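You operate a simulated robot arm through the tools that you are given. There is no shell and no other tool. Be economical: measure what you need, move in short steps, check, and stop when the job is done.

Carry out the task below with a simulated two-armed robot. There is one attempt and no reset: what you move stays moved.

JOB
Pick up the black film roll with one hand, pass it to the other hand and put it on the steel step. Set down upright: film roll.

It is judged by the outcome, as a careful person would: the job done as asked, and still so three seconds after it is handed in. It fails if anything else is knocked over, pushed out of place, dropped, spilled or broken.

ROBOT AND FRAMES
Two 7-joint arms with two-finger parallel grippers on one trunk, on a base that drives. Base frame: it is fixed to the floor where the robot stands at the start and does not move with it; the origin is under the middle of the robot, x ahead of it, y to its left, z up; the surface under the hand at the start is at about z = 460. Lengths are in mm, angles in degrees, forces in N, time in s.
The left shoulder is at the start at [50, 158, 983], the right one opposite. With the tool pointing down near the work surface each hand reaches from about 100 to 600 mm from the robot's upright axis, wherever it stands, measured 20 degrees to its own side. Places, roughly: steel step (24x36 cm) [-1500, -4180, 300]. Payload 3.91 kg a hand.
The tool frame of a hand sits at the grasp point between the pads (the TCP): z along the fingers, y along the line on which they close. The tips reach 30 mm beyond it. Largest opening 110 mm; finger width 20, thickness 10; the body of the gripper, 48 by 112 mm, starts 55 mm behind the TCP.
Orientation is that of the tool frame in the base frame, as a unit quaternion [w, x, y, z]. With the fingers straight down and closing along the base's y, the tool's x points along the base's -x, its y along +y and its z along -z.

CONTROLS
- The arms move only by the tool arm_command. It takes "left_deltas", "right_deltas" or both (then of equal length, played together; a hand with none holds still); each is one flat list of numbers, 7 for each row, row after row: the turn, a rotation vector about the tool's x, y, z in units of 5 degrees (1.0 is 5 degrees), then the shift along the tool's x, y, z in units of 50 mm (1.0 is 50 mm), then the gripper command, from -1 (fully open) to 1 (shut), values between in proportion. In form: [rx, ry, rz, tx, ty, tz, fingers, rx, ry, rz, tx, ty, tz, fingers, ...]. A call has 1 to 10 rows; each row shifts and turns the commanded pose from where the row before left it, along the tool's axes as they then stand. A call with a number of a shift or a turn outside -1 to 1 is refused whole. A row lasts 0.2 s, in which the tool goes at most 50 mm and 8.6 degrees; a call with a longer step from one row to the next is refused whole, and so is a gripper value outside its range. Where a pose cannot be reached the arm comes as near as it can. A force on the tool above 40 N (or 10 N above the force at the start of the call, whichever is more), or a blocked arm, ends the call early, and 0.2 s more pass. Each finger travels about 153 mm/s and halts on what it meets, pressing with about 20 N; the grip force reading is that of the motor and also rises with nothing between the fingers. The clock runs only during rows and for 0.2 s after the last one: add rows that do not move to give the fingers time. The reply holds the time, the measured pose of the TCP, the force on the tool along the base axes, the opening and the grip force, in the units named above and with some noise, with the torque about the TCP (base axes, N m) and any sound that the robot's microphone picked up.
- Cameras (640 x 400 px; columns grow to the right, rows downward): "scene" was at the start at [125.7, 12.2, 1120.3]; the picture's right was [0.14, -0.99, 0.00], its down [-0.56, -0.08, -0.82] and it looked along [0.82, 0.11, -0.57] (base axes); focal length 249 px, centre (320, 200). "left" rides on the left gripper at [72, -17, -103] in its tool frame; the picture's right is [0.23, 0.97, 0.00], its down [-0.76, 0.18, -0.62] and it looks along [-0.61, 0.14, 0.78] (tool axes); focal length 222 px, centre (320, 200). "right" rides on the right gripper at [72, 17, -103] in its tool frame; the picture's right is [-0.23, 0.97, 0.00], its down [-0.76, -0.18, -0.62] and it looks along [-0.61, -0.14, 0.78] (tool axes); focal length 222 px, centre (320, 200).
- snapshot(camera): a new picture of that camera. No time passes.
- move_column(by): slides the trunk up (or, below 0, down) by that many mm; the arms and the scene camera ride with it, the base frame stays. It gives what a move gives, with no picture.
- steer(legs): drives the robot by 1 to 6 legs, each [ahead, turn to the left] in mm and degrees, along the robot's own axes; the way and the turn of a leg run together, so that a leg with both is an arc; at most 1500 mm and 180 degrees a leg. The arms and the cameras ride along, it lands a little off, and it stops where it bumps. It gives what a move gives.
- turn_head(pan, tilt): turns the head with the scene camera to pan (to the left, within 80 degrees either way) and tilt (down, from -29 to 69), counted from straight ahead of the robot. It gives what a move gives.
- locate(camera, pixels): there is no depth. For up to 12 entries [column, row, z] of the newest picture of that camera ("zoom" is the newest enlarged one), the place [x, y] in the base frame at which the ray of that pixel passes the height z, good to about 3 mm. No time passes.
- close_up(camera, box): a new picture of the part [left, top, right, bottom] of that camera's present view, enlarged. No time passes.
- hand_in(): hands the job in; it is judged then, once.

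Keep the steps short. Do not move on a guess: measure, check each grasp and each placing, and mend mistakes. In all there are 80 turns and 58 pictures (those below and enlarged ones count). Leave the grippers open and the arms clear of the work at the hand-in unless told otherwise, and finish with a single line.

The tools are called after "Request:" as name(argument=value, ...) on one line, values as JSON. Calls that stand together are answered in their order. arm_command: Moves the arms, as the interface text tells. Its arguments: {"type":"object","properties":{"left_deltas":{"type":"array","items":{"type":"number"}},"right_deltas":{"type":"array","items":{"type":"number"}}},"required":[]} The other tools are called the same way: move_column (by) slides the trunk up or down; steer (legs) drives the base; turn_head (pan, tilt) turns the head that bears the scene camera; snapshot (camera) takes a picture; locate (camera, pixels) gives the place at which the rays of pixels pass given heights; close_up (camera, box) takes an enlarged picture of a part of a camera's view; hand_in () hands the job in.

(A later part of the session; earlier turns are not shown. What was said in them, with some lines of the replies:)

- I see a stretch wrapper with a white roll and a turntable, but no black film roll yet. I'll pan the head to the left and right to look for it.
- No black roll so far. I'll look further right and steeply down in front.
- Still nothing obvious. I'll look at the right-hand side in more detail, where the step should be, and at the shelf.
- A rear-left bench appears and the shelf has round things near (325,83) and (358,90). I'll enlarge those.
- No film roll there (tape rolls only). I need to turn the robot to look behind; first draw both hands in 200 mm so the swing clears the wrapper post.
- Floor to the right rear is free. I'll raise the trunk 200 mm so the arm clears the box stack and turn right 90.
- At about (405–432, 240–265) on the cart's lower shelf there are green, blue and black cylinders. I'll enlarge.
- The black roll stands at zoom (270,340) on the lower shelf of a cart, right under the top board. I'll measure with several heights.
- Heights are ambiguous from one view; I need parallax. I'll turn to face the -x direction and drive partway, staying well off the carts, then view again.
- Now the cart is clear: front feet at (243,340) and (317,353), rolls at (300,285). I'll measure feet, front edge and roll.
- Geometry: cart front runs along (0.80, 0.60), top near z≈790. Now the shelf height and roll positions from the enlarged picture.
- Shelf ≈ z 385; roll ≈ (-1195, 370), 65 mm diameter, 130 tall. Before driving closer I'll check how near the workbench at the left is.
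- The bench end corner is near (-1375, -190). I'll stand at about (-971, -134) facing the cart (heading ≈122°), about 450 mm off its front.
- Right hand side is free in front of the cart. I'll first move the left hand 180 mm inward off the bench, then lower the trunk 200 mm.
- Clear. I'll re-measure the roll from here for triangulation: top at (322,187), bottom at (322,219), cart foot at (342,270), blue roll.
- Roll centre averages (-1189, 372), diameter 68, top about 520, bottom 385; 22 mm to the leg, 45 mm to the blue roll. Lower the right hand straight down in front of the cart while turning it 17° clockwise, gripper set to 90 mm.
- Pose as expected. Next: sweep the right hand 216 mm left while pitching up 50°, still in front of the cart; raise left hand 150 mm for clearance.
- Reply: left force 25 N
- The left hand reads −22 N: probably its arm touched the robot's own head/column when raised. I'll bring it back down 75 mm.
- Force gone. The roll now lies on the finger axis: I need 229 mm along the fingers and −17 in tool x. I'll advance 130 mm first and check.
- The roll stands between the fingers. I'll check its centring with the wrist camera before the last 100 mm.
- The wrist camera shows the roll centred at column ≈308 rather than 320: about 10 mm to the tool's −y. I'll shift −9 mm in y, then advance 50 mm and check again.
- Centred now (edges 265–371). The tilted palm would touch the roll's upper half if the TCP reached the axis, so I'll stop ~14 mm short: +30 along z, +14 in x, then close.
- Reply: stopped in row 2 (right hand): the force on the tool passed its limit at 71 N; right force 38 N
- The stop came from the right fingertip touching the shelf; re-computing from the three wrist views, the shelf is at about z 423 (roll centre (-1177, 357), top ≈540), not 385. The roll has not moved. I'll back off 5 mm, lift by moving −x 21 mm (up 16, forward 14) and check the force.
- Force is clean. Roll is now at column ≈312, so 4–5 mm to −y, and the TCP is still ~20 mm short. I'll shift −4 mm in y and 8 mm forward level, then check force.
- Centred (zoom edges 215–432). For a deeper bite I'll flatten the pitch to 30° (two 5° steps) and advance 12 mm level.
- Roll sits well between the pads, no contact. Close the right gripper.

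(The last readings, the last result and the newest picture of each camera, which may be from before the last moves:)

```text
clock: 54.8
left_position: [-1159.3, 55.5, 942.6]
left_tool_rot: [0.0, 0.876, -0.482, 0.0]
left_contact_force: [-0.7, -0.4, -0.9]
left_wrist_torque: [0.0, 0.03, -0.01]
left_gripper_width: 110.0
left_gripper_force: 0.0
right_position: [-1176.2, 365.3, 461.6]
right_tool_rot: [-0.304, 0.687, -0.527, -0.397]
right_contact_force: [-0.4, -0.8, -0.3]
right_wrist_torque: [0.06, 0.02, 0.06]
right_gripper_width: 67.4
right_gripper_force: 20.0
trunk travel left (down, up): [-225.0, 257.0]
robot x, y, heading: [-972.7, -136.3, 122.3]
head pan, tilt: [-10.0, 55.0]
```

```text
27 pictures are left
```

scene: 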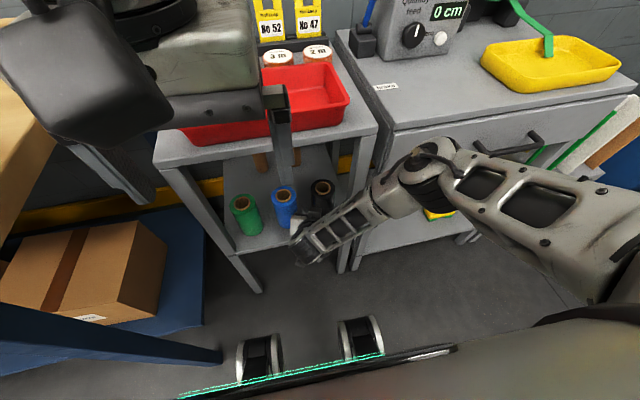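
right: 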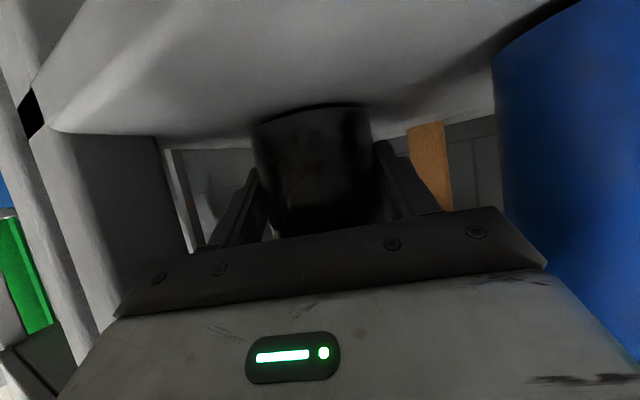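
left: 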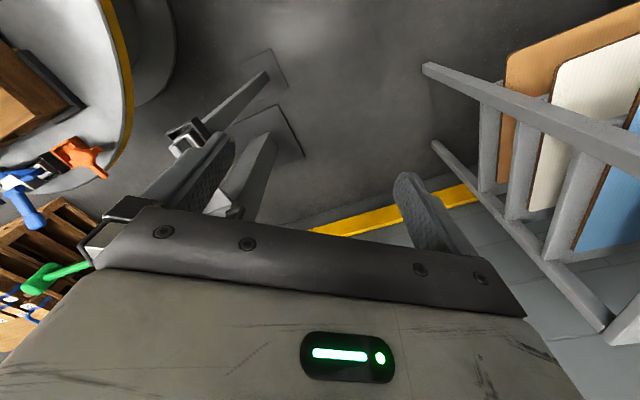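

Grip is good: width 67.4, 20 N. Lift straight up 60 mm.

Request:
arm_command(right_deltas=[0, 0, 0, -0.26, 0, -0.15, 1, 0, 0, 0, -0.26, 0, -0.15, 1, 0, 0, 0, -0.26, 0, -0.15, 1, 0, 0, 0, -0.26, 0, -0.15, 1, 0, 0, 0, 0, 0, 0, 1])

Request:
snapshot(camera="scene")

```text
clock: 56.0
left_position: [-1157.7, 55.7, 941.0]
left_tool_rot: [0.0, 0.876, -0.482, 0.0]
left_contact_force: [0.4, 0.1, 0.1]
left_wrist_torque: [0.0, 0.01, 0.01]
left_gripper_width: 110.0
left_gripper_force: 0.0
right_position: [-1175.6, 362.9, 519.6]
right_tool_rot: [-0.304, 0.688, -0.526, -0.397]
right_contact_force: [0.2, 1.0, -4.0]
right_wrist_torque: [0.0, 0.0, 0.0]
right_gripper_width: 67.4
right_gripper_force: 19.8
trunk travel left (down, up): [-225.0, 257.0]
robot x, y, heading: [-971.3, -139.8, 122.3]
head pan, tilt: [-10.0, 55.0]
```

```text
26 pictures are left
```

scene: 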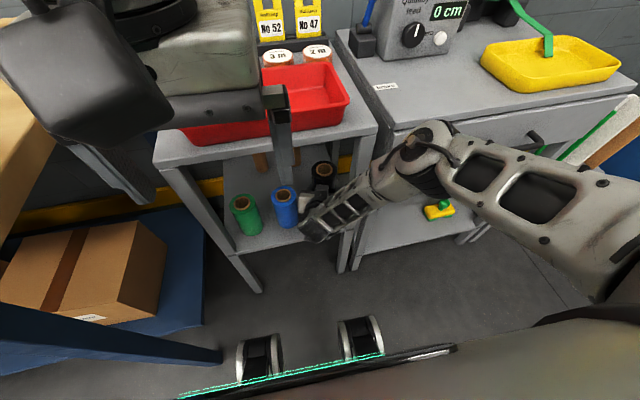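

Held (4 N weight). Floor behind is open, so I'll back the whole robot 350 mm, drawing the roll out straight between the legs.

Request:
steer(legs=[[-350, 0]])

Request:
snapshot(camera="scene")

```text
clock: 58.3
left_position: [-966.5, -245.6, 941.2]
left_tool_rot: [0.001, 0.877, -0.48, 0.0]
left_contact_force: [-0.3, 0.4, -1.0]
left_wrist_torque: [0.0, 0.01, 0.0]
left_gripper_width: 110.0
left_gripper_force: 0.0
right_position: [-984.7, 63.0, 519.0]
right_tool_rot: [-0.304, 0.688, -0.526, -0.397]
right_contact_force: [-0.2, -0.8, -3.7]
right_wrist_torque: [-0.07, -0.01, 0.02]
right_gripper_width: 67.7
right_gripper_force: 19.7
trunk travel left (down, up): [-225.0, 257.0]
robot x, y, heading: [-785.0, -441.0, 122.4]
head pan, tilt: [-10.0, 55.0]
```

```text
25 pictures are left
```

scene: 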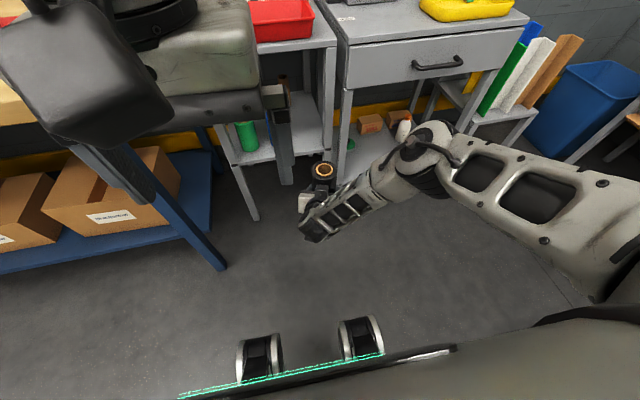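

The roll is out and clear. For the handover I'll bring it nearer: right hand 130 mm back and 80 mm left. Left hand turns 17.4° clockwise to align its closing line with the right's.

Request:
arm_command(right_deltas=[0, 0, 0, 0.296, 0.15, -0.513, 1, 0, 0, 0, 0.296, 0.15, -0.513, 1, 0, 0, 0, 0.296, 0.15, -0.513, 1, 0, 0, 0, 0.296, 0.15, -0.513, 1, 0, 0, 0, 0.296, 0.15, -0.513, 1], left_deltas=[0, 0, 0.7, 0, 0, 0, -1, 0, 0, 0.7, 0, 0, 0, -1, 0, 0, 0.7, 0, 0, 0, -1, 0, 0, 0.7, 0, 0, 0, -1, 0, 0, 0.7, 0, 0, 0, -1])

Request:
snapshot(camera="left")

Request:
snapshot(camera="scene")

```text
clock: 59.5
left_position: [-967.0, -246.2, 942.1]
left_tool_rot: [0.0, 0.793, -0.609, 0.001]
left_contact_force: [-0.8, 0.7, -0.1]
left_wrist_torque: [-0.03, 0.0, 0.01]
left_gripper_width: 110.0
left_gripper_force: 0.1
right_position: [-981.9, -89.9, 517.9]
right_tool_rot: [-0.304, 0.688, -0.526, -0.398]
right_contact_force: [1.2, -0.3, -4.1]
right_wrist_torque: [0.0, -0.03, -0.01]
right_gripper_width: 67.8
right_gripper_force: 19.8
trunk travel left (down, up): [-225.0, 257.0]
robot x, y, heading: [-780.1, -437.5, 122.6]
head pan, tilt: [-10.0, 55.0]
```

```text
24 pictures are left
```

left: 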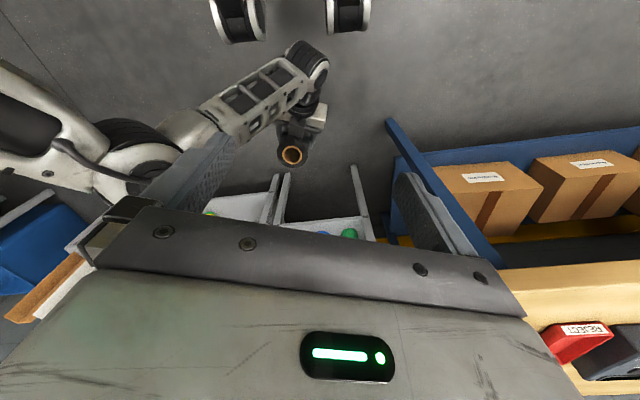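

```text
23 pictures are left
```

scene: 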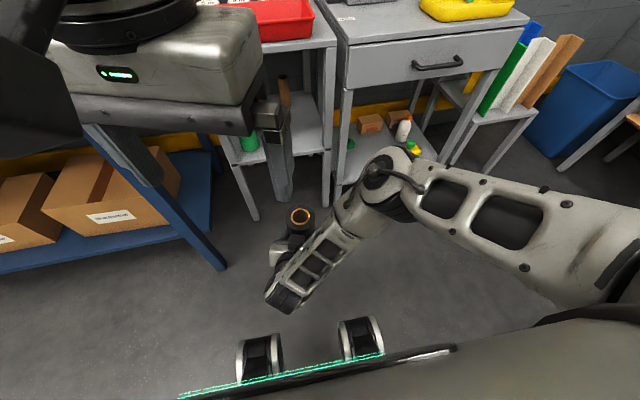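

Both see the roll's hole: left cam (292,155), scene (300,216). Measure it.

Request:
locate(camera="left", pixels=[[292, 155, 590], [292, 155, 600], [292, 155, 610]])

Request:
locate(camera="scene", pixels=[[301, 215, 580], [301, 215, 600], [301, 215, 620]])

```text
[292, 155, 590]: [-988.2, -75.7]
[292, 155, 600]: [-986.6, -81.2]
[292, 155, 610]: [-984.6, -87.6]
```

```text
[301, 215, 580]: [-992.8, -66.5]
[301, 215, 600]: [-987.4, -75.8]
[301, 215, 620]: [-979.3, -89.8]
```

Roll centre (-986, -80), top ≈600. Before lowering the left hand, I'll triangulate the right forearm near it to be sure of clearance.

Request:
locate(camera="left", pixels=[[310, 55, 620], [310, 55, 680], [215, 115, 650], [215, 115, 750], [130, 150, 700], [130, 150, 800]])

Request:
locate(camera="scene", pixels=[[283, 297, 620], [283, 297, 680], [340, 230, 650], [340, 230, 750], [378, 178, 700], [378, 178, 800]])

```text
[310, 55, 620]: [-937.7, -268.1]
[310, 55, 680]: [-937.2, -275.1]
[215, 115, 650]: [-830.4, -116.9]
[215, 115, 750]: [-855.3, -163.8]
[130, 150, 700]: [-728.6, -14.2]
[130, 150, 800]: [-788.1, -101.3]
```

```text
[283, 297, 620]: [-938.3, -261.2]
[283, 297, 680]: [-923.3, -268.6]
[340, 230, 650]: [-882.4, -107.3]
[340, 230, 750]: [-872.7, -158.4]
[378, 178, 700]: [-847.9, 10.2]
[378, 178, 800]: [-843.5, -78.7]
```

Right forearm passes >100 mm to the right of the roll at that height; to give the left wrist camera more room I'll turn the left hand 20° further clockwise. Move it over the roll first, then down to 70 mm above.

Request:
arm_command(left_deltas=[0, 0, 0, -0.825, -0.124, 0, -1, 0, 0, 0, -0.825, -0.124, 0, -1, 0, 0, 0, -0.825, -0.124, 0, -1, 0, 0, 0, -0.825, -0.124, 0, -1, 0, 0, 1, 0, 0, 0.8, -1, 0, 0, 1, 0, 0, 0.8, -1, 0, 0, 1, 0, 0, 0.8, -1, 0, 0, 1, 0, 0, 0.8, -1, 0, 0, 0, 0, 0, 0.8, -1, 0, 0, 0, 0, 0, 0.8, -1])

Request:
snapshot(camera="left")

Request:
snapshot(camera="scene")

```text
clock: 61.7
left_position: [-984.3, -81.0, 700.8]
left_tool_rot: [0.0, -0.676, 0.737, 0.0]
left_contact_force: [-0.1, -0.4, 0.2]
left_wrist_torque: [0.02, 0.01, 0.0]
left_gripper_width: 110.0
left_gripper_force: 0.1
right_position: [-982.1, -88.5, 517.8]
right_tool_rot: [-0.303, 0.689, -0.525, -0.397]
right_contact_force: [-0.5, 0.7, -3.7]
right_wrist_torque: [0.02, 0.02, 0.0]
right_gripper_width: 67.8
right_gripper_force: 20.2
trunk travel left (down, up): [-225.0, 257.0]
robot x, y, heading: [-782.4, -441.3, 122.7]
head pan, tilt: [-10.0, 55.0]
```

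```text
22 pictures are left
```

left: 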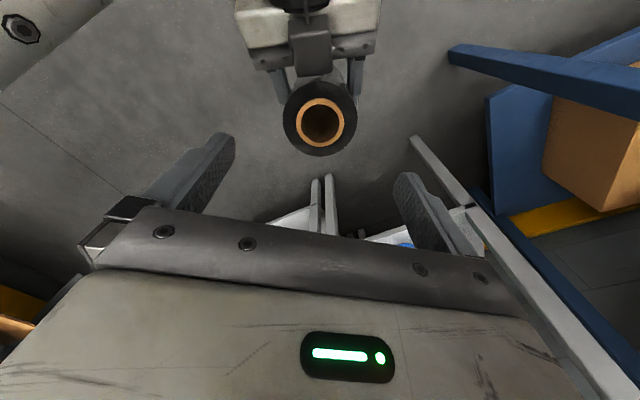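

```text
21 pictures are left
```

scene: 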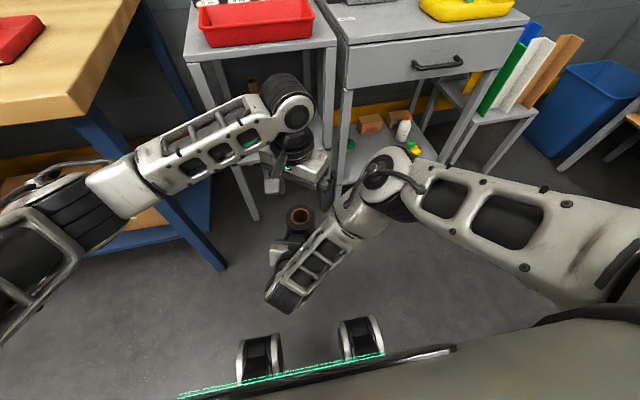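

Request:
locate(camera="left", pixels=[[320, 119, 600], [283, 118, 600], [357, 118, 600], [322, 122, 600]])

```text
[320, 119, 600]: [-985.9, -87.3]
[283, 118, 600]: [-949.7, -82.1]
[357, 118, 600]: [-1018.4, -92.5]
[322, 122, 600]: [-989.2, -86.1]
```

The roll's top is 68 mm wide at z≈600, centred at (-987, -86). Correct by 6 mm and descend 120 mm so the left fingers straddle the top 50 mm.

Request:
arm_command(left_deltas=[0, 0, 0, 0.114, 0.044, 0, -1, 0, 0, 0, 0, 0, 0.6, -1, 0, 0, 0, 0, 0, 0.6, -1, 0, 0, 0, 0, 0, 0.6, -1, 0, 0, 0, 0, 0, 0.6, -1, 0, 0, 0, 0, 0, 0, -1])

Request:
snapshot(camera="left")

Request:
close_up(camera="scene", box=[220, 130, 380, 330])

```text
clock: 63.1
left_position: [-988.6, -84.9, 580.2]
left_tool_rot: [-0.001, -0.675, 0.738, -0.001]
left_contact_force: [-0.9, -0.5, -0.2]
left_wrist_torque: [-0.02, 0.01, -0.01]
left_gripper_width: 110.1
left_gripper_force: 0.1
right_position: [-982.1, -88.9, 518.2]
right_tool_rot: [-0.303, 0.688, -0.526, -0.397]
right_contact_force: [0.0, 0.3, -2.7]
right_wrist_torque: [-0.02, -0.03, 0.02]
right_gripper_width: 67.9
right_gripper_force: 20.1
trunk travel left (down, up): [-225.0, 257.0]
robot x, y, heading: [-781.9, -438.8, 122.4]
head pan, tilt: [-10.0, 55.0]
```

```text
20 pictures are left
```

left: 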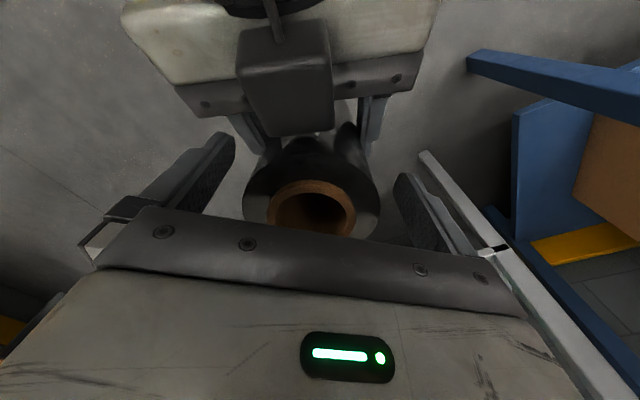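

```text
2.00 times, centred on (300, 230) of scene
```

zoom: 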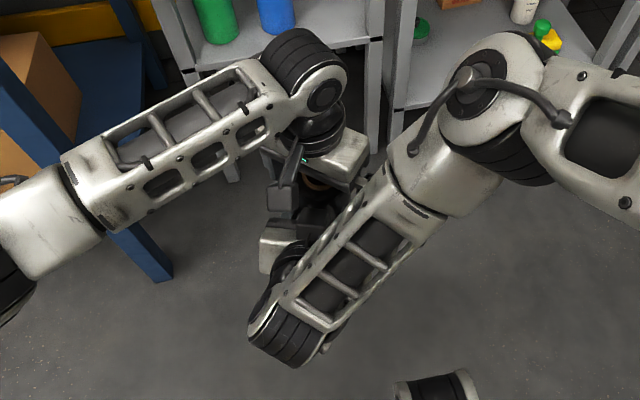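

No contacts. The roll top is centred (≈311 vs 320) between the left fingers. Close the left gripper.

Request:
arm_command(left_deltas=[0, 0, 0, 0, 0, 0, 0, 0, 0, 0, 0, 0, 0, 1, 0, 0, 0, 0, 0, 0, 1, 0, 0, 0, 0, 0, 0, 1, 0, 0, 0, 0, 0, 0, 1])

```text
clock: 64.3
left_position: [-986.3, -84.9, 581.3]
left_tool_rot: [0.002, -0.675, 0.738, -0.001]
left_contact_force: [17.3, -2.2, 1.0]
left_wrist_torque: [-0.08, -0.56, 0.01]
left_gripper_width: 67.5
left_gripper_force: 20.5
right_position: [-983.3, -88.6, 518.7]
right_tool_rot: [-0.303, 0.688, -0.525, -0.4]
right_contact_force: [-17.5, 2.4, -4.2]
right_wrist_torque: [-0.03, -0.54, 0.06]
right_gripper_width: 67.6
right_gripper_force: 19.8
trunk travel left (down, up): [-225.0, 257.0]
robot x, y, heading: [-779.7, -443.8, 122.4]
head pan, tilt: [-10.0, 55.0]
```

Both hold; a 17 N sideways strain remains from a few mm offset. I'll ease the left hand 3 mm toward +x and read again.

Request:
arm_command(left_deltas=[0, 0, 0, 0, -0.06, 0, 1, 0, 0, 0, 0, 0, 0, 1])

```text
clock: 64.9
left_position: [-986.0, -84.9, 580.4]
left_tool_rot: [0.0, -0.677, 0.736, 0.0]
left_contact_force: [11.6, 4.5, -3.2]
left_wrist_torque: [-0.02, -0.77, 0.09]
left_gripper_width: 67.7
left_gripper_force: 20.2
right_position: [-982.6, -90.2, 518.8]
right_tool_rot: [-0.302, 0.689, -0.525, -0.398]
right_contact_force: [-11.1, -4.6, 4.0]
right_wrist_torque: [0.32, 0.02, -0.01]
right_gripper_width: 67.5
right_gripper_force: 19.9
trunk travel left (down, up): [-225.0, 257.0]
robot x, y, heading: [-775.9, -440.8, 122.1]
head pan, tilt: [-10.0, 55.0]
```

Strain reduced. Open the right gripper, left holding.

Request:
arm_command(right_deltas=[0, 0, 0, 0, 0, 0, 0, 0, 0, 0, 0, 0, 0, -0.636, 0, 0, 0, 0, 0, 0, -0.636, 0, 0, 0, 0, 0, 0, -0.636], left_deltas=[0, 0, 0, 0, 0, 0, 1, 0, 0, 0, 0, 0, 0, 1, 0, 0, 0, 0, 0, 0, 1, 0, 0, 0, 0, 0, 0, 1])

```text
clock: 65.9
left_position: [-984.8, -86.1, 582.2]
left_tool_rot: [0.0, -0.676, 0.737, -0.001]
left_contact_force: [0.0, -1.1, -0.7]
left_wrist_torque: [-0.02, -0.01, 0.02]
left_gripper_width: 67.7
left_gripper_force: 20.2
right_position: [-983.1, -89.6, 517.9]
right_tool_rot: [-0.304, 0.688, -0.526, -0.396]
right_contact_force: [0.2, 0.3, 0.0]
right_wrist_torque: [-0.03, -0.01, 0.02]
right_gripper_width: 89.8
right_gripper_force: 0.1
trunk travel left (down, up): [-225.0, 257.0]
robot x, y, heading: [-777.7, -438.5, 122.5]
head pan, tilt: [-10.0, 55.0]
```

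Right is free, but the left shows little weight; check visually before withdrawing.

Request:
snapshot(camera="right")

Request:
snapshot(camera="left")

```text
18 pictures are left
```

right: 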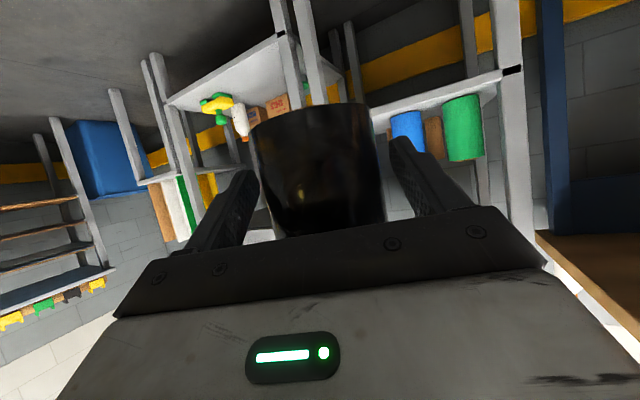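

```text
17 pictures are left
```

left: 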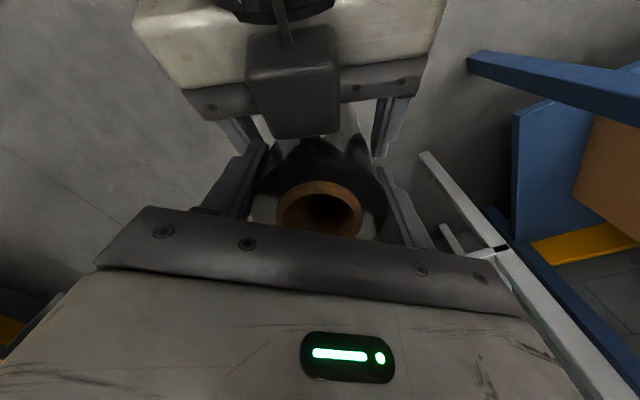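

Left has it firmly. I'll lift the left hand straight up 150 mm, drawing the roll out of the open right fingers.

Request:
arm_command(left_deltas=[0, 0, 0, 0, 0, -0.4, 1, 0, 0, 0, 0, 0, -0.6, 1, 0, 0, 0, 0, 0, -0.7, 1, 0, 0, 0, 0, 0, -0.7, 1, 0, 0, 0, 0, 0, -0.6, 1, 0, 0, 0, 0, 0, 0, 1])

Request:
snapshot(camera="scene")

```text
clock: 67.3
left_position: [-985.3, -86.0, 733.9]
left_tool_rot: [-0.001, -0.675, 0.737, 0.0]
left_contact_force: [0.3, 0.3, -3.7]
left_wrist_torque: [0.01, 0.01, -0.03]
left_gripper_width: 67.5
left_gripper_force: 19.7
right_position: [-983.4, -88.9, 517.7]
right_tool_rot: [-0.304, 0.688, -0.525, -0.398]
right_contact_force: [0.0, 0.0, -0.6]
right_wrist_torque: [0.0, 0.01, 0.0]
right_gripper_width: 90.1
right_gripper_force: 0.0
trunk travel left (down, up): [-225.0, 257.0]
robot x, y, heading: [-781.4, -440.4, 122.5]
head pan, tilt: [-10.0, 55.0]
```

```text
16 pictures are left
```

scene: 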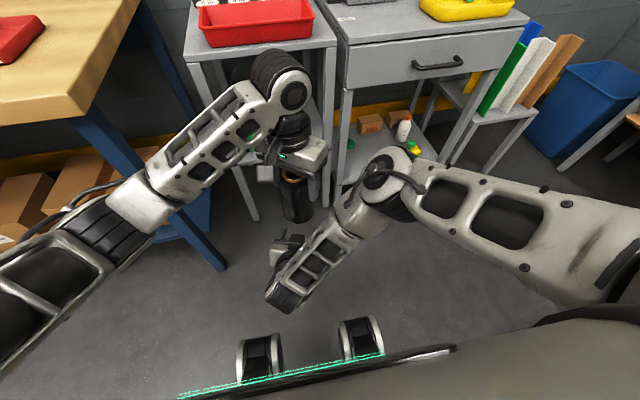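

Left alone now carries the roll (3.7 N). Next fold the right hand down and 225 mm out to the right, then raise the trunk 150 mm for travelling.

Request:
arm_command(right_deltas=[0, 0, 0, 0, -0.6, 0, -0.636, 0, 0, 0, 0, -0.6, 0, -0.636, 0, 1, 0, 0, -0.45, 0, -1, 0, 1, 0, 0, -0.45, 0, -1, 0, 1, 0, 0, -0.45, 0, -1, 0, 1, 0, 0, -0.45, 0, -1, 0, 1, 0, 0, -0.45, 0, -1, 0, 1, 0, 0, -0.45, 0, -1, 0, 1, 0, 0, -0.45, 0, -1, 0, 1, 0, 0, 0, 0, -1])

Request:
move_column(by=150)

Request:
turn_head(pan=75, tilt=20)

Request:
snapshot(camera="scene")

```text
clock: 69.5
left_position: [-984.1, -85.0, 732.2]
left_tool_rot: [-0.001, -0.676, 0.737, 0.0]
left_contact_force: [0.2, -0.3, -3.5]
left_wrist_torque: [-0.01, 0.02, 0.02]
left_gripper_width: 67.9
left_gripper_force: 19.4
right_position: [-771.2, -32.7, 519.1]
right_tool_rot: [-0.105, 0.783, -0.598, -0.138]
right_contact_force: [0.6, 0.9, -0.5]
right_wrist_torque: [-0.05, -0.01, 0.02]
right_gripper_width: 110.1
right_gripper_force: 0.1
trunk travel left (down, up): [-225.0, 257.0]
robot x, y, heading: [-784.9, -439.0, 122.2]
head pan, tilt: [-10.0, 55.0]
```

```text
clock: 71.3
left_position: [-985.1, -85.8, 883.3]
left_tool_rot: [0.0, -0.676, 0.737, 0.0]
left_contact_force: [0.2, -0.4, -3.2]
left_wrist_torque: [-0.03, 0.0, -0.02]
left_gripper_width: 67.4
left_gripper_force: 20.2
right_position: [-772.4, -33.7, 669.8]
right_tool_rot: [-0.105, 0.782, -0.598, -0.138]
right_contact_force: [0.4, 0.5, -0.7]
right_wrist_torque: [0.03, -0.02, 0.02]
right_gripper_width: 109.9
right_gripper_force: 0.0
trunk travel left (down, up): [-375.0, 107.0]
robot x, y, heading: [-777.0, -441.5, 122.4]
head pan, tilt: [-10.0, 55.0]
```

```text
clock: 72.9
left_position: [-985.4, -86.1, 882.5]
left_tool_rot: [0.0, -0.675, 0.737, -0.002]
left_contact_force: [0.1, 0.9, -3.9]
left_wrist_torque: [0.01, 0.02, 0.0]
left_gripper_width: 67.6
left_gripper_force: 19.8
right_position: [-771.6, -33.1, 669.6]
right_tool_rot: [-0.105, 0.783, -0.597, -0.138]
right_contact_force: [0.2, -0.1, 0.9]
right_wrist_torque: [-0.01, -0.06, -0.01]
right_gripper_width: 110.0
right_gripper_force: 0.0
trunk travel left (down, up): [-375.0, 107.0]
robot x, y, heading: [-782.6, -440.7, 122.4]
head pan, tilt: [75.0, 20.0]
```

```text
15 pictures are left
```

scene: 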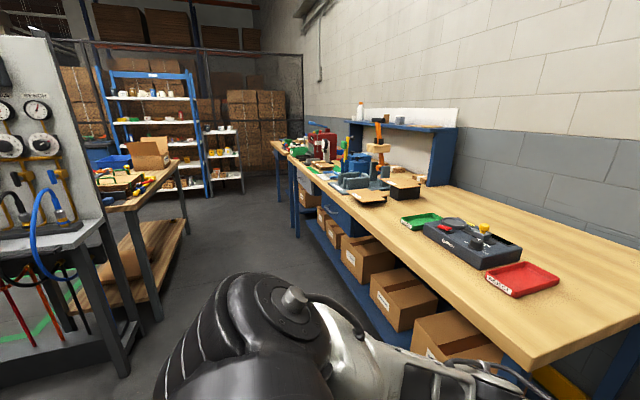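

I see the aisle between the gauge panel/side table and the workbench. Measure floor points that bound it.

Request:
locate(camera="scene", pixels=[[126, 376, 0], [157, 320, 0], [188, 235, 0], [210, 196, 0], [243, 193, 0], [295, 237, 0], [278, 202, 0], [535, 368, 830], [85, 325, 0], [10, 335, 0]])

```text
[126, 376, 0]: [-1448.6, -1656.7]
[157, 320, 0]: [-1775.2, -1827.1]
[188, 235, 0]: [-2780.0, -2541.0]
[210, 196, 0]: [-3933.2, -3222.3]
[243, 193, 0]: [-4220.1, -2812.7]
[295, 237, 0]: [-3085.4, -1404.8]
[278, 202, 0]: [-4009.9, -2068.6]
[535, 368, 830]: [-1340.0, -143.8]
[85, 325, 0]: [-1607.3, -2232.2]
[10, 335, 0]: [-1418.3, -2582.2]
```

Aisle is ~1.04 m wide and I'm already at its middle. Turn left 94.5° to run along it and drive 1500 mm, then re-check.

Request:
steer(legs=[[0, 94.5], [1500, 0]])

```text
clock: 84.4
left_position: [-2364.7, -1542.0, 882.7]
left_tool_rot: [-0.001, 1.0, -0.026, 0.001]
left_contact_force: [0.2, 0.1, -3.4]
left_wrist_torque: [-0.01, 0.01, -0.03]
left_gripper_width: 67.4
left_gripper_force: 19.6
right_position: [-2425.3, -1330.4, 668.3]
right_tool_rot: [0.026, 0.974, 0.148, -0.172]
right_contact_force: [-0.5, 0.1, -0.6]
right_wrist_torque: [0.03, 0.02, -0.01]
right_gripper_width: 110.0
right_gripper_force: 0.1
trunk travel left (down, up): [-375.0, 107.0]
robot x, y, heading: [-2021.2, -1324.4, -145.5]
head pan, tilt: [75.0, 20.0]
```

On track (no contact). Correct heading +3.5° and drive 1500 more, then look left.

Request:
steer(legs=[[0, 3.5], [1500, 0]])

Request:
turn_head(pan=70, tilt=25)

Request:
snapshot(camera="scene")

```text
clock: 92.2
left_position: [-3513.2, -2508.5, 882.2]
left_tool_rot: [-0.001, 1.0, 0.016, 0.0]
left_contact_force: [-0.3, 0.3, -4.3]
left_wrist_torque: [0.01, 0.01, -0.02]
left_gripper_width: 67.1
left_gripper_force: 20.2
right_position: [-3591.7, -2300.6, 669.5]
right_tool_rot: [0.032, 0.967, 0.187, -0.171]
right_contact_force: [-1.7, -0.1, -0.5]
right_wrist_torque: [-0.01, -0.03, 0.02]
right_gripper_width: 110.1
right_gripper_force: 0.0
trunk travel left (down, up): [-375.0, 107.0]
robot x, y, heading: [-3188.3, -2266.3, -140.5]
head pan, tilt: [75.0, 20.0]
```

```text
clock: 92.9
left_position: [-3512.6, -2508.8, 882.5]
left_tool_rot: [0.0, 1.0, 0.017, 0.001]
left_contact_force: [0.0, 0.2, -3.9]
left_wrist_torque: [0.0, 0.03, 0.01]
left_gripper_width: 67.3
left_gripper_force: 20.2
right_position: [-3591.5, -2302.2, 669.6]
right_tool_rot: [0.033, 0.967, 0.188, -0.171]
right_contact_force: [0.8, 0.1, 0.5]
right_wrist_torque: [0.01, -0.02, -0.02]
right_gripper_width: 109.9
right_gripper_force: 0.0
trunk travel left (down, up): [-375.0, 107.0]
robot x, y, heading: [-3186.4, -2262.5, -140.3]
head pan, tilt: [70.0, 25.0]
```

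```text
14 pictures are left
```

scene: 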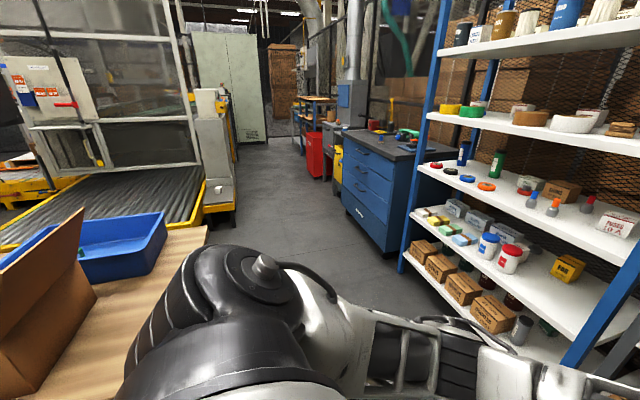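

The step should appear near pixel (221,182) — a grey-topped item at the end of the yellow machine. Enlarge.

Request:
close_up(camera="scene", box=[130, 120, 290, 240])

Request:
locate(camera="scene", pixels=[[204, 182, 300], [236, 180, 300], [207, 207, 300], [236, 203, 300], [206, 224, 0], [237, 222, 0], [207, 230, 800], [387, 252, 0], [342, 210, 0], [402, 272, 0], [120, 350, 800]])

```text
3.33 times, centred on (210, 180) of scene
```

zoom: 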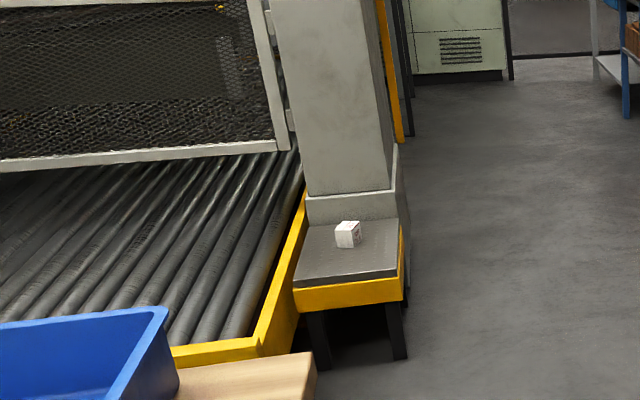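

```text
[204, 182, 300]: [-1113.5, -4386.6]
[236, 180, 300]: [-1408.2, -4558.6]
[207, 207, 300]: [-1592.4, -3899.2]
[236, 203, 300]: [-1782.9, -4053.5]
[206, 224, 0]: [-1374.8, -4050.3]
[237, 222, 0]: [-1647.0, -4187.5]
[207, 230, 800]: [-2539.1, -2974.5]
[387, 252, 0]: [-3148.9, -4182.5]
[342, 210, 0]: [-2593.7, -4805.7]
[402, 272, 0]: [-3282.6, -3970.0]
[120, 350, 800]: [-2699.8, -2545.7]
```

The step's top is visible with a small white box on it (zoom (347,234)). Measure its corners and the box.

Request:
locate(camera="zoom", pixels=[[293, 288, 300], [400, 275, 300], [398, 222, 300], [308, 228, 300], [347, 247, 300], [336, 244, 300], [360, 244, 300], [316, 355, 800], [408, 300, 0]])

```text
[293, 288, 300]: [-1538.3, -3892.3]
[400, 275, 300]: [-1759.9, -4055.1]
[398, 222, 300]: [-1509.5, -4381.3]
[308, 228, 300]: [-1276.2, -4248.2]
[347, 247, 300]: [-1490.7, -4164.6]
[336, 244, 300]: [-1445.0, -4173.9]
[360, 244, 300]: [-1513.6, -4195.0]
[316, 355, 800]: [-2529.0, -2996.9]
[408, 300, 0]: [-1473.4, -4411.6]
```

Step: front edge A(-1538,-3892)–B(-1760,-4055), running back along (0.6,-0.8); white box is past its middle, so the front ~200 mm is free. Route: 350 mm further along the aisle, turn left 87°, and 1500 mm down the cross aisle, then re-check.

Request:
steer(legs=[[350, 0], [0, 87.2], [1500, 0]])

Request:
turn_head(pan=20, tilt=35)

Request:
snapshot(camera="scene")

```text
clock: 105.8
left_position: [-2332.7, -4020.3, 883.5]
left_tool_rot: [-0.002, 0.711, 0.703, -0.001]
left_contact_force: [-0.3, 0.5, -3.5]
left_wrist_torque: [-0.01, -0.01, -0.03]
left_gripper_width: 67.1
left_gripper_force: 20.0
right_position: [-2542.9, -4089.4, 669.6]
right_tool_rot: [0.142, 0.568, 0.805, -0.1]
right_contact_force: [-0.5, -0.3, 0.5]
right_wrist_torque: [0.01, 0.02, -0.02]
right_gripper_width: 109.8
right_gripper_force: 0.1
trunk travel left (down, up): [-375.0, 107.0]
robot x, y, heading: [-2565.9, -3680.8, -53.2]
head pan, tilt: [70.0, 25.0]
```

```text
clock: 107.0
left_position: [-2334.6, -4020.7, 883.3]
left_tool_rot: [0.0, 0.711, 0.703, 0.0]
left_contact_force: [0.6, 0.3, -3.5]
left_wrist_torque: [-0.01, -0.02, 0.02]
left_gripper_width: 67.4
left_gripper_force: 19.9
right_position: [-2543.0, -4088.6, 669.3]
right_tool_rot: [0.141, 0.568, 0.805, -0.1]
right_contact_force: [0.3, 0.1, -0.4]
right_wrist_torque: [-0.03, 0.02, 0.03]
right_gripper_width: 110.2
right_gripper_force: 0.2
trunk travel left (down, up): [-375.0, 107.0]
robot x, y, heading: [-2565.9, -3684.4, -53.3]
head pan, tilt: [20.0, 35.0]
```

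```text
12 pictures are left
```

scene: 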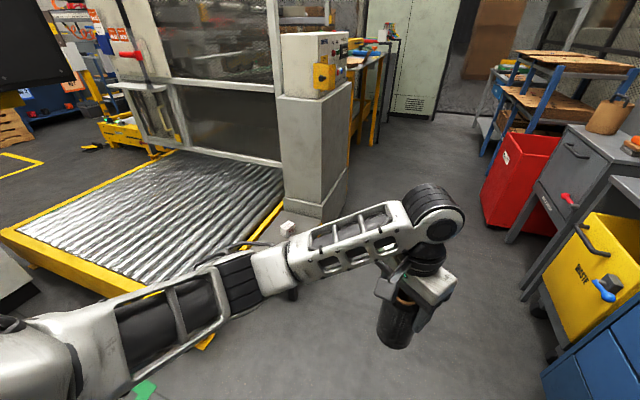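

The step is hidden by my own forearm but the white box shows at (288,228). I'll stand off the step's near corner diagonally: turn left 16°, ahead 540 mm, turn left 9.5°.

Request:
steer(legs=[[0, 15.9], [540, 0], [0, 9.5]])

Request:
turn_head(pan=25, tilt=50)

Request:
snapshot(camera="scene")

```text
clock: 111.7
left_position: [-1793.5, -4212.0, 882.5]
left_tool_rot: [-0.002, 0.54, 0.841, 0.0]
left_contact_force: [0.4, 0.2, -4.0]
left_wrist_torque: [0.02, 0.01, 0.01]
left_gripper_width: 67.4
left_gripper_force: 20.1
right_position: [-1953.5, -4362.2, 669.3]
right_tool_rot: [0.16, 0.379, 0.909, -0.066]
right_contact_force: [0.8, 0.0, -0.1]
right_wrist_torque: [0.01, 0.01, 0.0]
right_gripper_width: 110.0
right_gripper_force: 0.1
trunk travel left (down, up): [-375.0, 107.0]
robot x, y, heading: [-2144.4, -4005.8, -27.8]
head pan, tilt: [20.0, 35.0]
```

```text
clock: 112.5
left_position: [-1793.2, -4212.8, 882.5]
left_tool_rot: [-0.001, 0.54, 0.842, 0.0]
left_contact_force: [0.2, 0.1, -3.8]
left_wrist_torque: [0.01, 0.01, -0.03]
left_gripper_width: 67.4
left_gripper_force: 19.6
right_position: [-1952.5, -4363.2, 669.3]
right_tool_rot: [0.16, 0.379, 0.909, -0.068]
right_contact_force: [-0.1, 0.5, 0.5]
right_wrist_torque: [0.01, 0.02, 0.02]
right_gripper_width: 109.9
right_gripper_force: 0.1
trunk travel left (down, up): [-375.0, 107.0]
robot x, y, heading: [-2147.9, -4006.4, -28.1]
head pan, tilt: [25.0, 50.0]
```

```text
11 pictures are left
```

scene: 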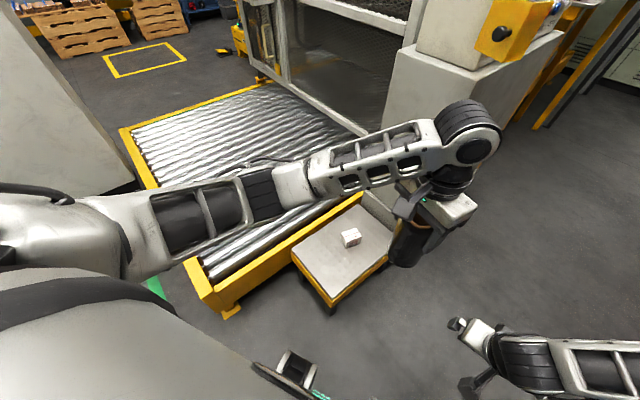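

Clear view of the step now: corners near (292,250), (330,298), (388,262); white box (350,238). Measure.

Request:
close_up(camera="scene", box=[260, 180, 420, 320])

Request:
locate(camera="scene", pixels=[[292, 251, 300], [330, 298, 300], [388, 258, 300], [350, 246, 300], [342, 238, 300], [361, 240, 300], [322, 312, 0], [330, 312, 0], [389, 268, 0]])

```text
2.86 times, centred on (340, 250) of scene
```

zoom: 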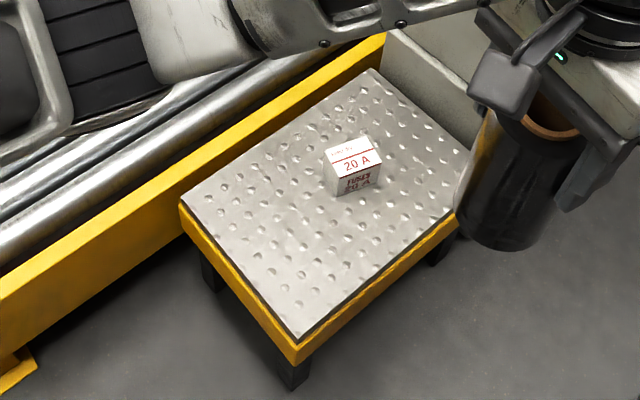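

```text
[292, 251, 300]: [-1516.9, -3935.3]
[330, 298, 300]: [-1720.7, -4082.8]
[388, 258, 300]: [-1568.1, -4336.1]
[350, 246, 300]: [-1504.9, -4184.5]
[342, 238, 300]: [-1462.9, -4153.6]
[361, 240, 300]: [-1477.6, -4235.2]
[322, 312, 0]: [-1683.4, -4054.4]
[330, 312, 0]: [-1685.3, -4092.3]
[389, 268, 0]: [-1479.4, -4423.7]
```

Step plate confirmed: front edge (-1517,-3935)–(-1721,-4083). Target for the roll: (-1588,-4095), 87 mm in from the front edge and ~70 mm clear of the white box. Drive 50 mm closer first.

Request:
steer(legs=[[50, 0]])

```text
clock: 113.4
left_position: [-1749.1, -4235.8, 881.8]
left_tool_rot: [-0.001, 0.541, 0.841, 0.001]
left_contact_force: [0.7, -0.7, -3.6]
left_wrist_torque: [0.03, 0.01, -0.01]
left_gripper_width: 67.4
left_gripper_force: 20.0
right_position: [-1908.6, -4388.1, 669.0]
right_tool_rot: [0.16, 0.378, 0.91, -0.067]
right_contact_force: [0.2, -0.1, 0.2]
right_wrist_torque: [-0.02, 0.0, 0.0]
right_gripper_width: 110.1
right_gripper_force: 0.0
trunk travel left (down, up): [-375.0, 107.0]
robot x, y, heading: [-2102.7, -4029.8, -27.9]
head pan, tilt: [25.0, 50.0]
```

Move the left hand (roll bottom at z≈783) horizontally over the target: tool x +61.5, y +205.

Request:
arm_command(left_deltas=[0, 0, 0, 0.205, 0.683, 0, 1, 0, 0, 0, 0.205, 0.683, 0, 1, 0, 0, 0, 0.205, 0.683, 0, 1, 0, 0, 0, 0.205, 0.683, 0, 1, 0, 0, 0, 0.205, 0.683, 0, 1, 0, 0, 0, 0.205, 0.683, 0, 1, 0, 0, 0, 0, 0, 0, 1])

Request:
move_column(by=-300)

Request:
snapshot(camera="scene")

```text
clock: 115.0
left_position: [-1585.2, -4093.5, 882.0]
left_tool_rot: [0.0, 0.541, 0.841, -0.001]
left_contact_force: [-0.1, 0.6, -3.9]
left_wrist_torque: [0.02, 0.02, 0.0]
left_gripper_width: 67.4
left_gripper_force: 20.2
right_position: [-1909.2, -4386.4, 669.2]
right_tool_rot: [0.161, 0.379, 0.909, -0.068]
right_contact_force: [0.5, 0.1, -0.2]
right_wrist_torque: [0.01, 0.01, -0.02]
right_gripper_width: 109.8
right_gripper_force: 0.0
trunk travel left (down, up): [-375.0, 107.0]
robot x, y, heading: [-2101.3, -4029.2, -28.0]
head pan, tilt: [25.0, 50.0]
```

```text
clock: 118.0
left_position: [-1586.6, -4093.7, 582.2]
left_tool_rot: [-0.001, 0.541, 0.841, 0.0]
left_contact_force: [0.7, 0.1, -3.7]
left_wrist_torque: [-0.02, 0.02, 0.02]
left_gripper_width: 67.2
left_gripper_force: 19.9
right_position: [-1908.6, -4386.9, 369.1]
right_tool_rot: [0.16, 0.379, 0.909, -0.067]
right_contact_force: [0.8, 0.2, 0.0]
right_wrist_torque: [0.0, 0.02, -0.02]
right_gripper_width: 110.2
right_gripper_force: 0.1
trunk travel left (down, up): [-75.0, 407.0]
robot x, y, heading: [-2102.4, -4029.1, -28.0]
head pan, tilt: [25.0, 50.0]
```

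```text
9 pictures are left
```

scene: 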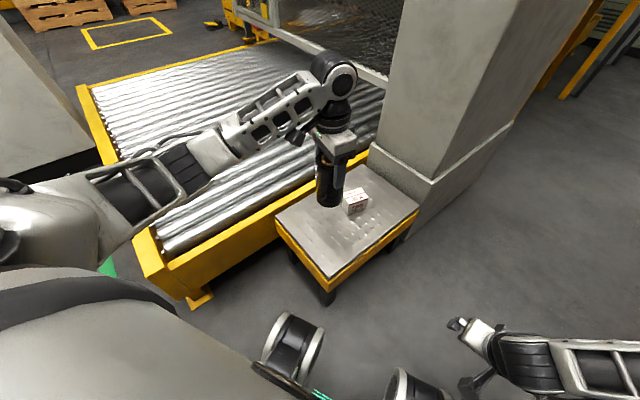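

Roll hangs above the step, clear of the box. Descend 140 mm, leaving ≈40 mm.

Request:
arm_command(left_deltas=[0, 0, 0, 0, 0, 0.5, 1, 0, 0, 0, 0, 0, 0.6, 1, 0, 0, 0, 0, 0, 0.6, 1, 0, 0, 0, 0, 0, 0.6, 1, 0, 0, 0, 0, 0, 0.5, 1, 0, 0, 0, 0, 0, 0, 1])

Request:
close_up(camera="scene", box=[240, 120, 440, 300])

```text
clock: 119.4
left_position: [-1585.7, -4094.1, 440.8]
left_tool_rot: [0.0, 0.542, 0.84, 0.001]
left_contact_force: [0.2, 0.8, -4.3]
left_wrist_torque: [-0.01, 0.03, 0.02]
left_gripper_width: 67.6
left_gripper_force: 20.1
right_position: [-1909.8, -4387.1, 369.0]
right_tool_rot: [0.161, 0.378, 0.909, -0.067]
right_contact_force: [-0.4, -0.6, 0.8]
right_wrist_torque: [0.02, -0.03, 0.02]
right_gripper_width: 110.0
right_gripper_force: 0.0
trunk travel left (down, up): [-75.0, 407.0]
robot x, y, heading: [-2098.4, -4028.7, -28.0]
head pan, tilt: [25.0, 50.0]
```

```text
2.22 times, centred on (340, 210) of scene
```

zoom: 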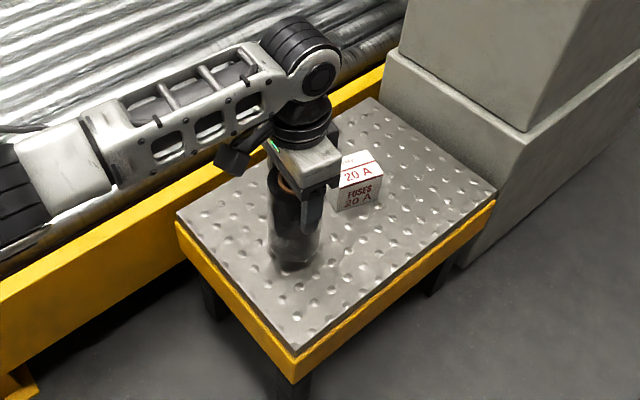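

Well placed. Descend 32 mm more, then read the force.

Request:
arm_command(left_deltas=[0, 0, 0, 0, 0, 0.24, 1, 0, 0, 0, 0, 0, 0.2, 1, 0, 0, 0, 0, 0, 0.2, 1, 0, 0, 0, 0, 0, 0, 1])

```text
clock: 120.4
left_position: [-1586.8, -4094.3, 408.9]
left_tool_rot: [-0.001, 0.54, 0.842, 0.001]
left_contact_force: [0.2, -0.2, -2.4]
left_wrist_torque: [0.02, -0.04, 0.01]
left_gripper_width: 67.5
left_gripper_force: 20.1
right_position: [-1909.4, -4386.8, 369.8]
right_tool_rot: [0.16, 0.379, 0.909, -0.067]
right_contact_force: [-0.4, 0.6, -0.2]
right_wrist_torque: [-0.06, -0.02, 0.04]
right_gripper_width: 110.0
right_gripper_force: 0.1
trunk travel left (down, up): [-75.0, 407.0]
robot x, y, heading: [-2100.2, -4032.5, -28.2]
head pan, tilt: [25.0, 50.0]
```

Force still about the weight (−2.4). Go down 5 mm in small rows and read again.

Request:
arm_command(left_deltas=[0, 0, 0, 0, 0, 0.05, 1, 0, 0, 0, 0, 0, 0.05, 1, 0, 0, 0, 0, 0, 0, 1])

```text
clock: 121.2
left_position: [-1587.1, -4094.0, 406.8]
left_tool_rot: [0.0, 0.54, 0.841, 0.0]
left_contact_force: [0.5, -1.9, 9.0]
left_wrist_torque: [-0.22, 0.11, 0.18]
left_gripper_width: 67.1
left_gripper_force: 20.2
right_position: [-1909.8, -4387.9, 369.3]
right_tool_rot: [0.162, 0.378, 0.909, -0.067]
right_contact_force: [0.2, 0.8, 0.3]
right_wrist_torque: [0.0, 0.01, -0.01]
right_gripper_width: 110.1
right_gripper_force: 0.2
trunk travel left (down, up): [-75.0, 407.0]
robot x, y, heading: [-2099.5, -4027.8, -28.0]
head pan, tilt: [25.0, 50.0]
```

The roll has touched down (+9 N upward). Ease 2 mm and open the gripper gradually.

Request:
arm_command(left_deltas=[0, 0, 0, 0, 0, -0.03, 1, 0, 0, 0, 0, 0, 0, -0.3, 0, 0, 0, 0, 0, 0, -0.5, 0, 0, 0, 0, 0, 0, -0.9, 0, 0, 0, 0, 0, 0, -1, 0, 0, 0, 0, 0, 0, -1])

Request:
close_up(camera="scene", box=[240, 120, 440, 300])

Request:
snapshot(camera="left")

```text
clock: 122.6
left_position: [-1586.9, -4094.0, 405.9]
left_tool_rot: [-0.001, 0.541, 0.841, 0.0]
left_contact_force: [0.7, -0.2, -0.3]
left_wrist_torque: [-0.05, 0.0, 0.0]
left_gripper_width: 110.3
left_gripper_force: 0.0
right_position: [-1909.7, -4386.7, 368.5]
right_tool_rot: [0.16, 0.378, 0.909, -0.067]
right_contact_force: [-1.0, 0.0, 0.2]
right_wrist_torque: [0.01, -0.01, -0.03]
right_gripper_width: 109.9
right_gripper_force: 0.0
trunk travel left (down, up): [-75.0, 407.0]
robot x, y, heading: [-2101.8, -4031.3, -28.0]
head pan, tilt: [25.0, 50.0]
```

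```text
2.22 times, centred on (340, 210) of scene
```

zoom: 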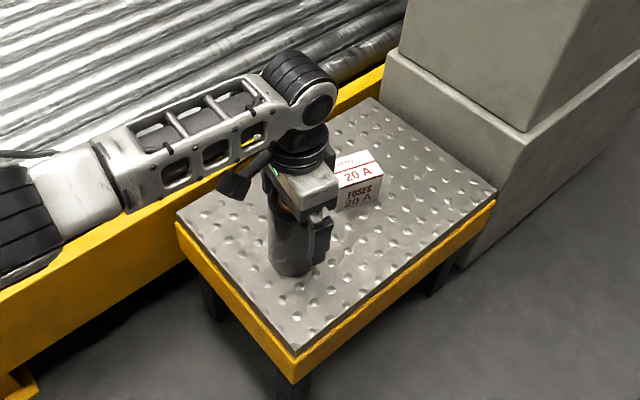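

```text
6 pictures are left
```

left: 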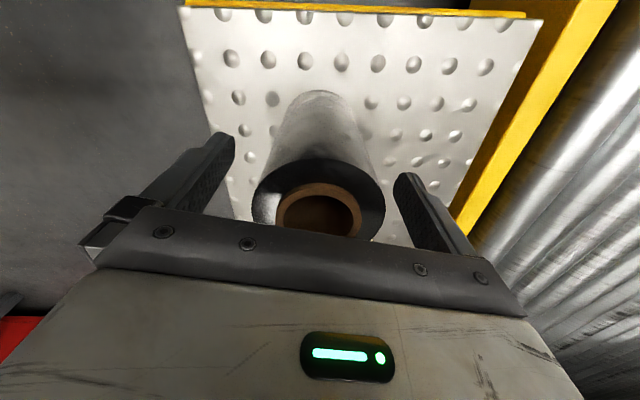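

The roll stands free between the open fingers. Raise the left hand straight up 200 mm.

Request:
arm_command(left_deltas=[0, 0, 0, 0, 0, -0.3, -1, 0, 0, 0, 0, 0, -0.6, -1, 0, 0, 0, 0, 0, -0.8, -1, 0, 0, 0, 0, 0, -0.8, -1, 0, 0, 0, 0, 0, -0.8, -1, 0, 0, 0, 0, 0, -0.7, -1, 0, 0, 0, 0, 0, 0, -1])

Request:
close_up(camera="scene", box=[240, 120, 440, 300])

```text
clock: 124.2
left_position: [-1586.0, -4095.4, 605.5]
left_tool_rot: [-0.001, 0.54, 0.841, 0.001]
left_contact_force: [-0.8, -0.4, 0.6]
left_wrist_torque: [0.01, 0.01, -0.03]
left_gripper_width: 109.9
left_gripper_force: 0.0
right_position: [-1909.6, -4387.3, 369.5]
right_tool_rot: [0.16, 0.378, 0.909, -0.066]
right_contact_force: [-0.8, 0.7, -0.8]
right_wrist_torque: [-0.02, -0.03, 0.0]
right_gripper_width: 110.3
right_gripper_force: 0.1
trunk travel left (down, up): [-75.0, 407.0]
robot x, y, heading: [-2101.7, -4030.0, -27.9]
head pan, tilt: [25.0, 50.0]
```

```text
2.22 times, centred on (340, 210) of scene
```

zoom: 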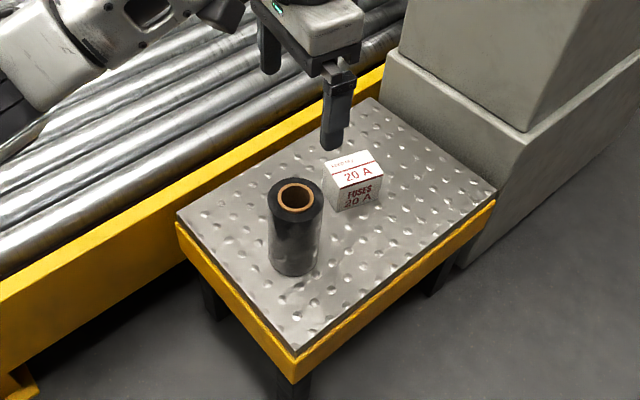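

The roll stands upright on the step and the fuse box is untouched. Back the robot 250 mm so the arms are clear of the work.

Request:
steer(legs=[[-250, 0]])

Request:
snapshot(camera="scene")

```text
clock: 126.0
left_position: [-1800.4, -3985.3, 605.8]
left_tool_rot: [-0.001, 0.542, 0.84, 0.0]
left_contact_force: [-0.2, -0.6, 0.3]
left_wrist_torque: [-0.02, 0.0, 0.01]
left_gripper_width: 109.8
left_gripper_force: 0.1
right_position: [-2124.2, -4273.9, 370.4]
right_tool_rot: [0.161, 0.38, 0.908, -0.067]
right_contact_force: [0.0, -0.7, 0.9]
right_wrist_torque: [0.01, -0.03, 0.0]
right_gripper_width: 109.9
right_gripper_force: 0.1
trunk travel left (down, up): [-75.0, 407.0]
robot x, y, heading: [-2316.7, -3917.6, -28.2]
head pan, tilt: [25.0, 50.0]
```

```text
4 pictures are left
```

scene: 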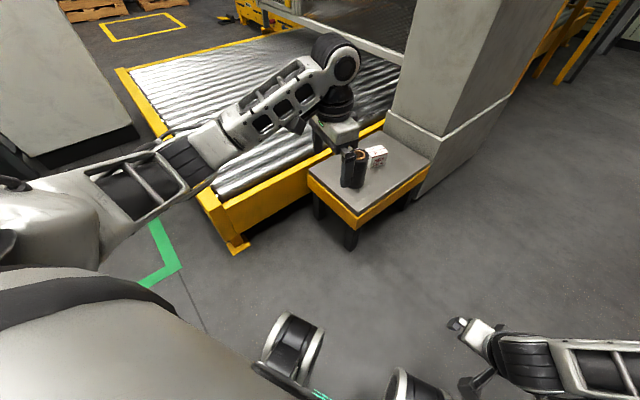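

The roll is standing on the step, the arms are clear and both grippers are open. Hand in.

Request:
hand_in()

```text
The job is handed in.
```

The black film roll was picked up with the right hand, passed to the left and now stands upright on the steel step, with nothing else moved that I could see.
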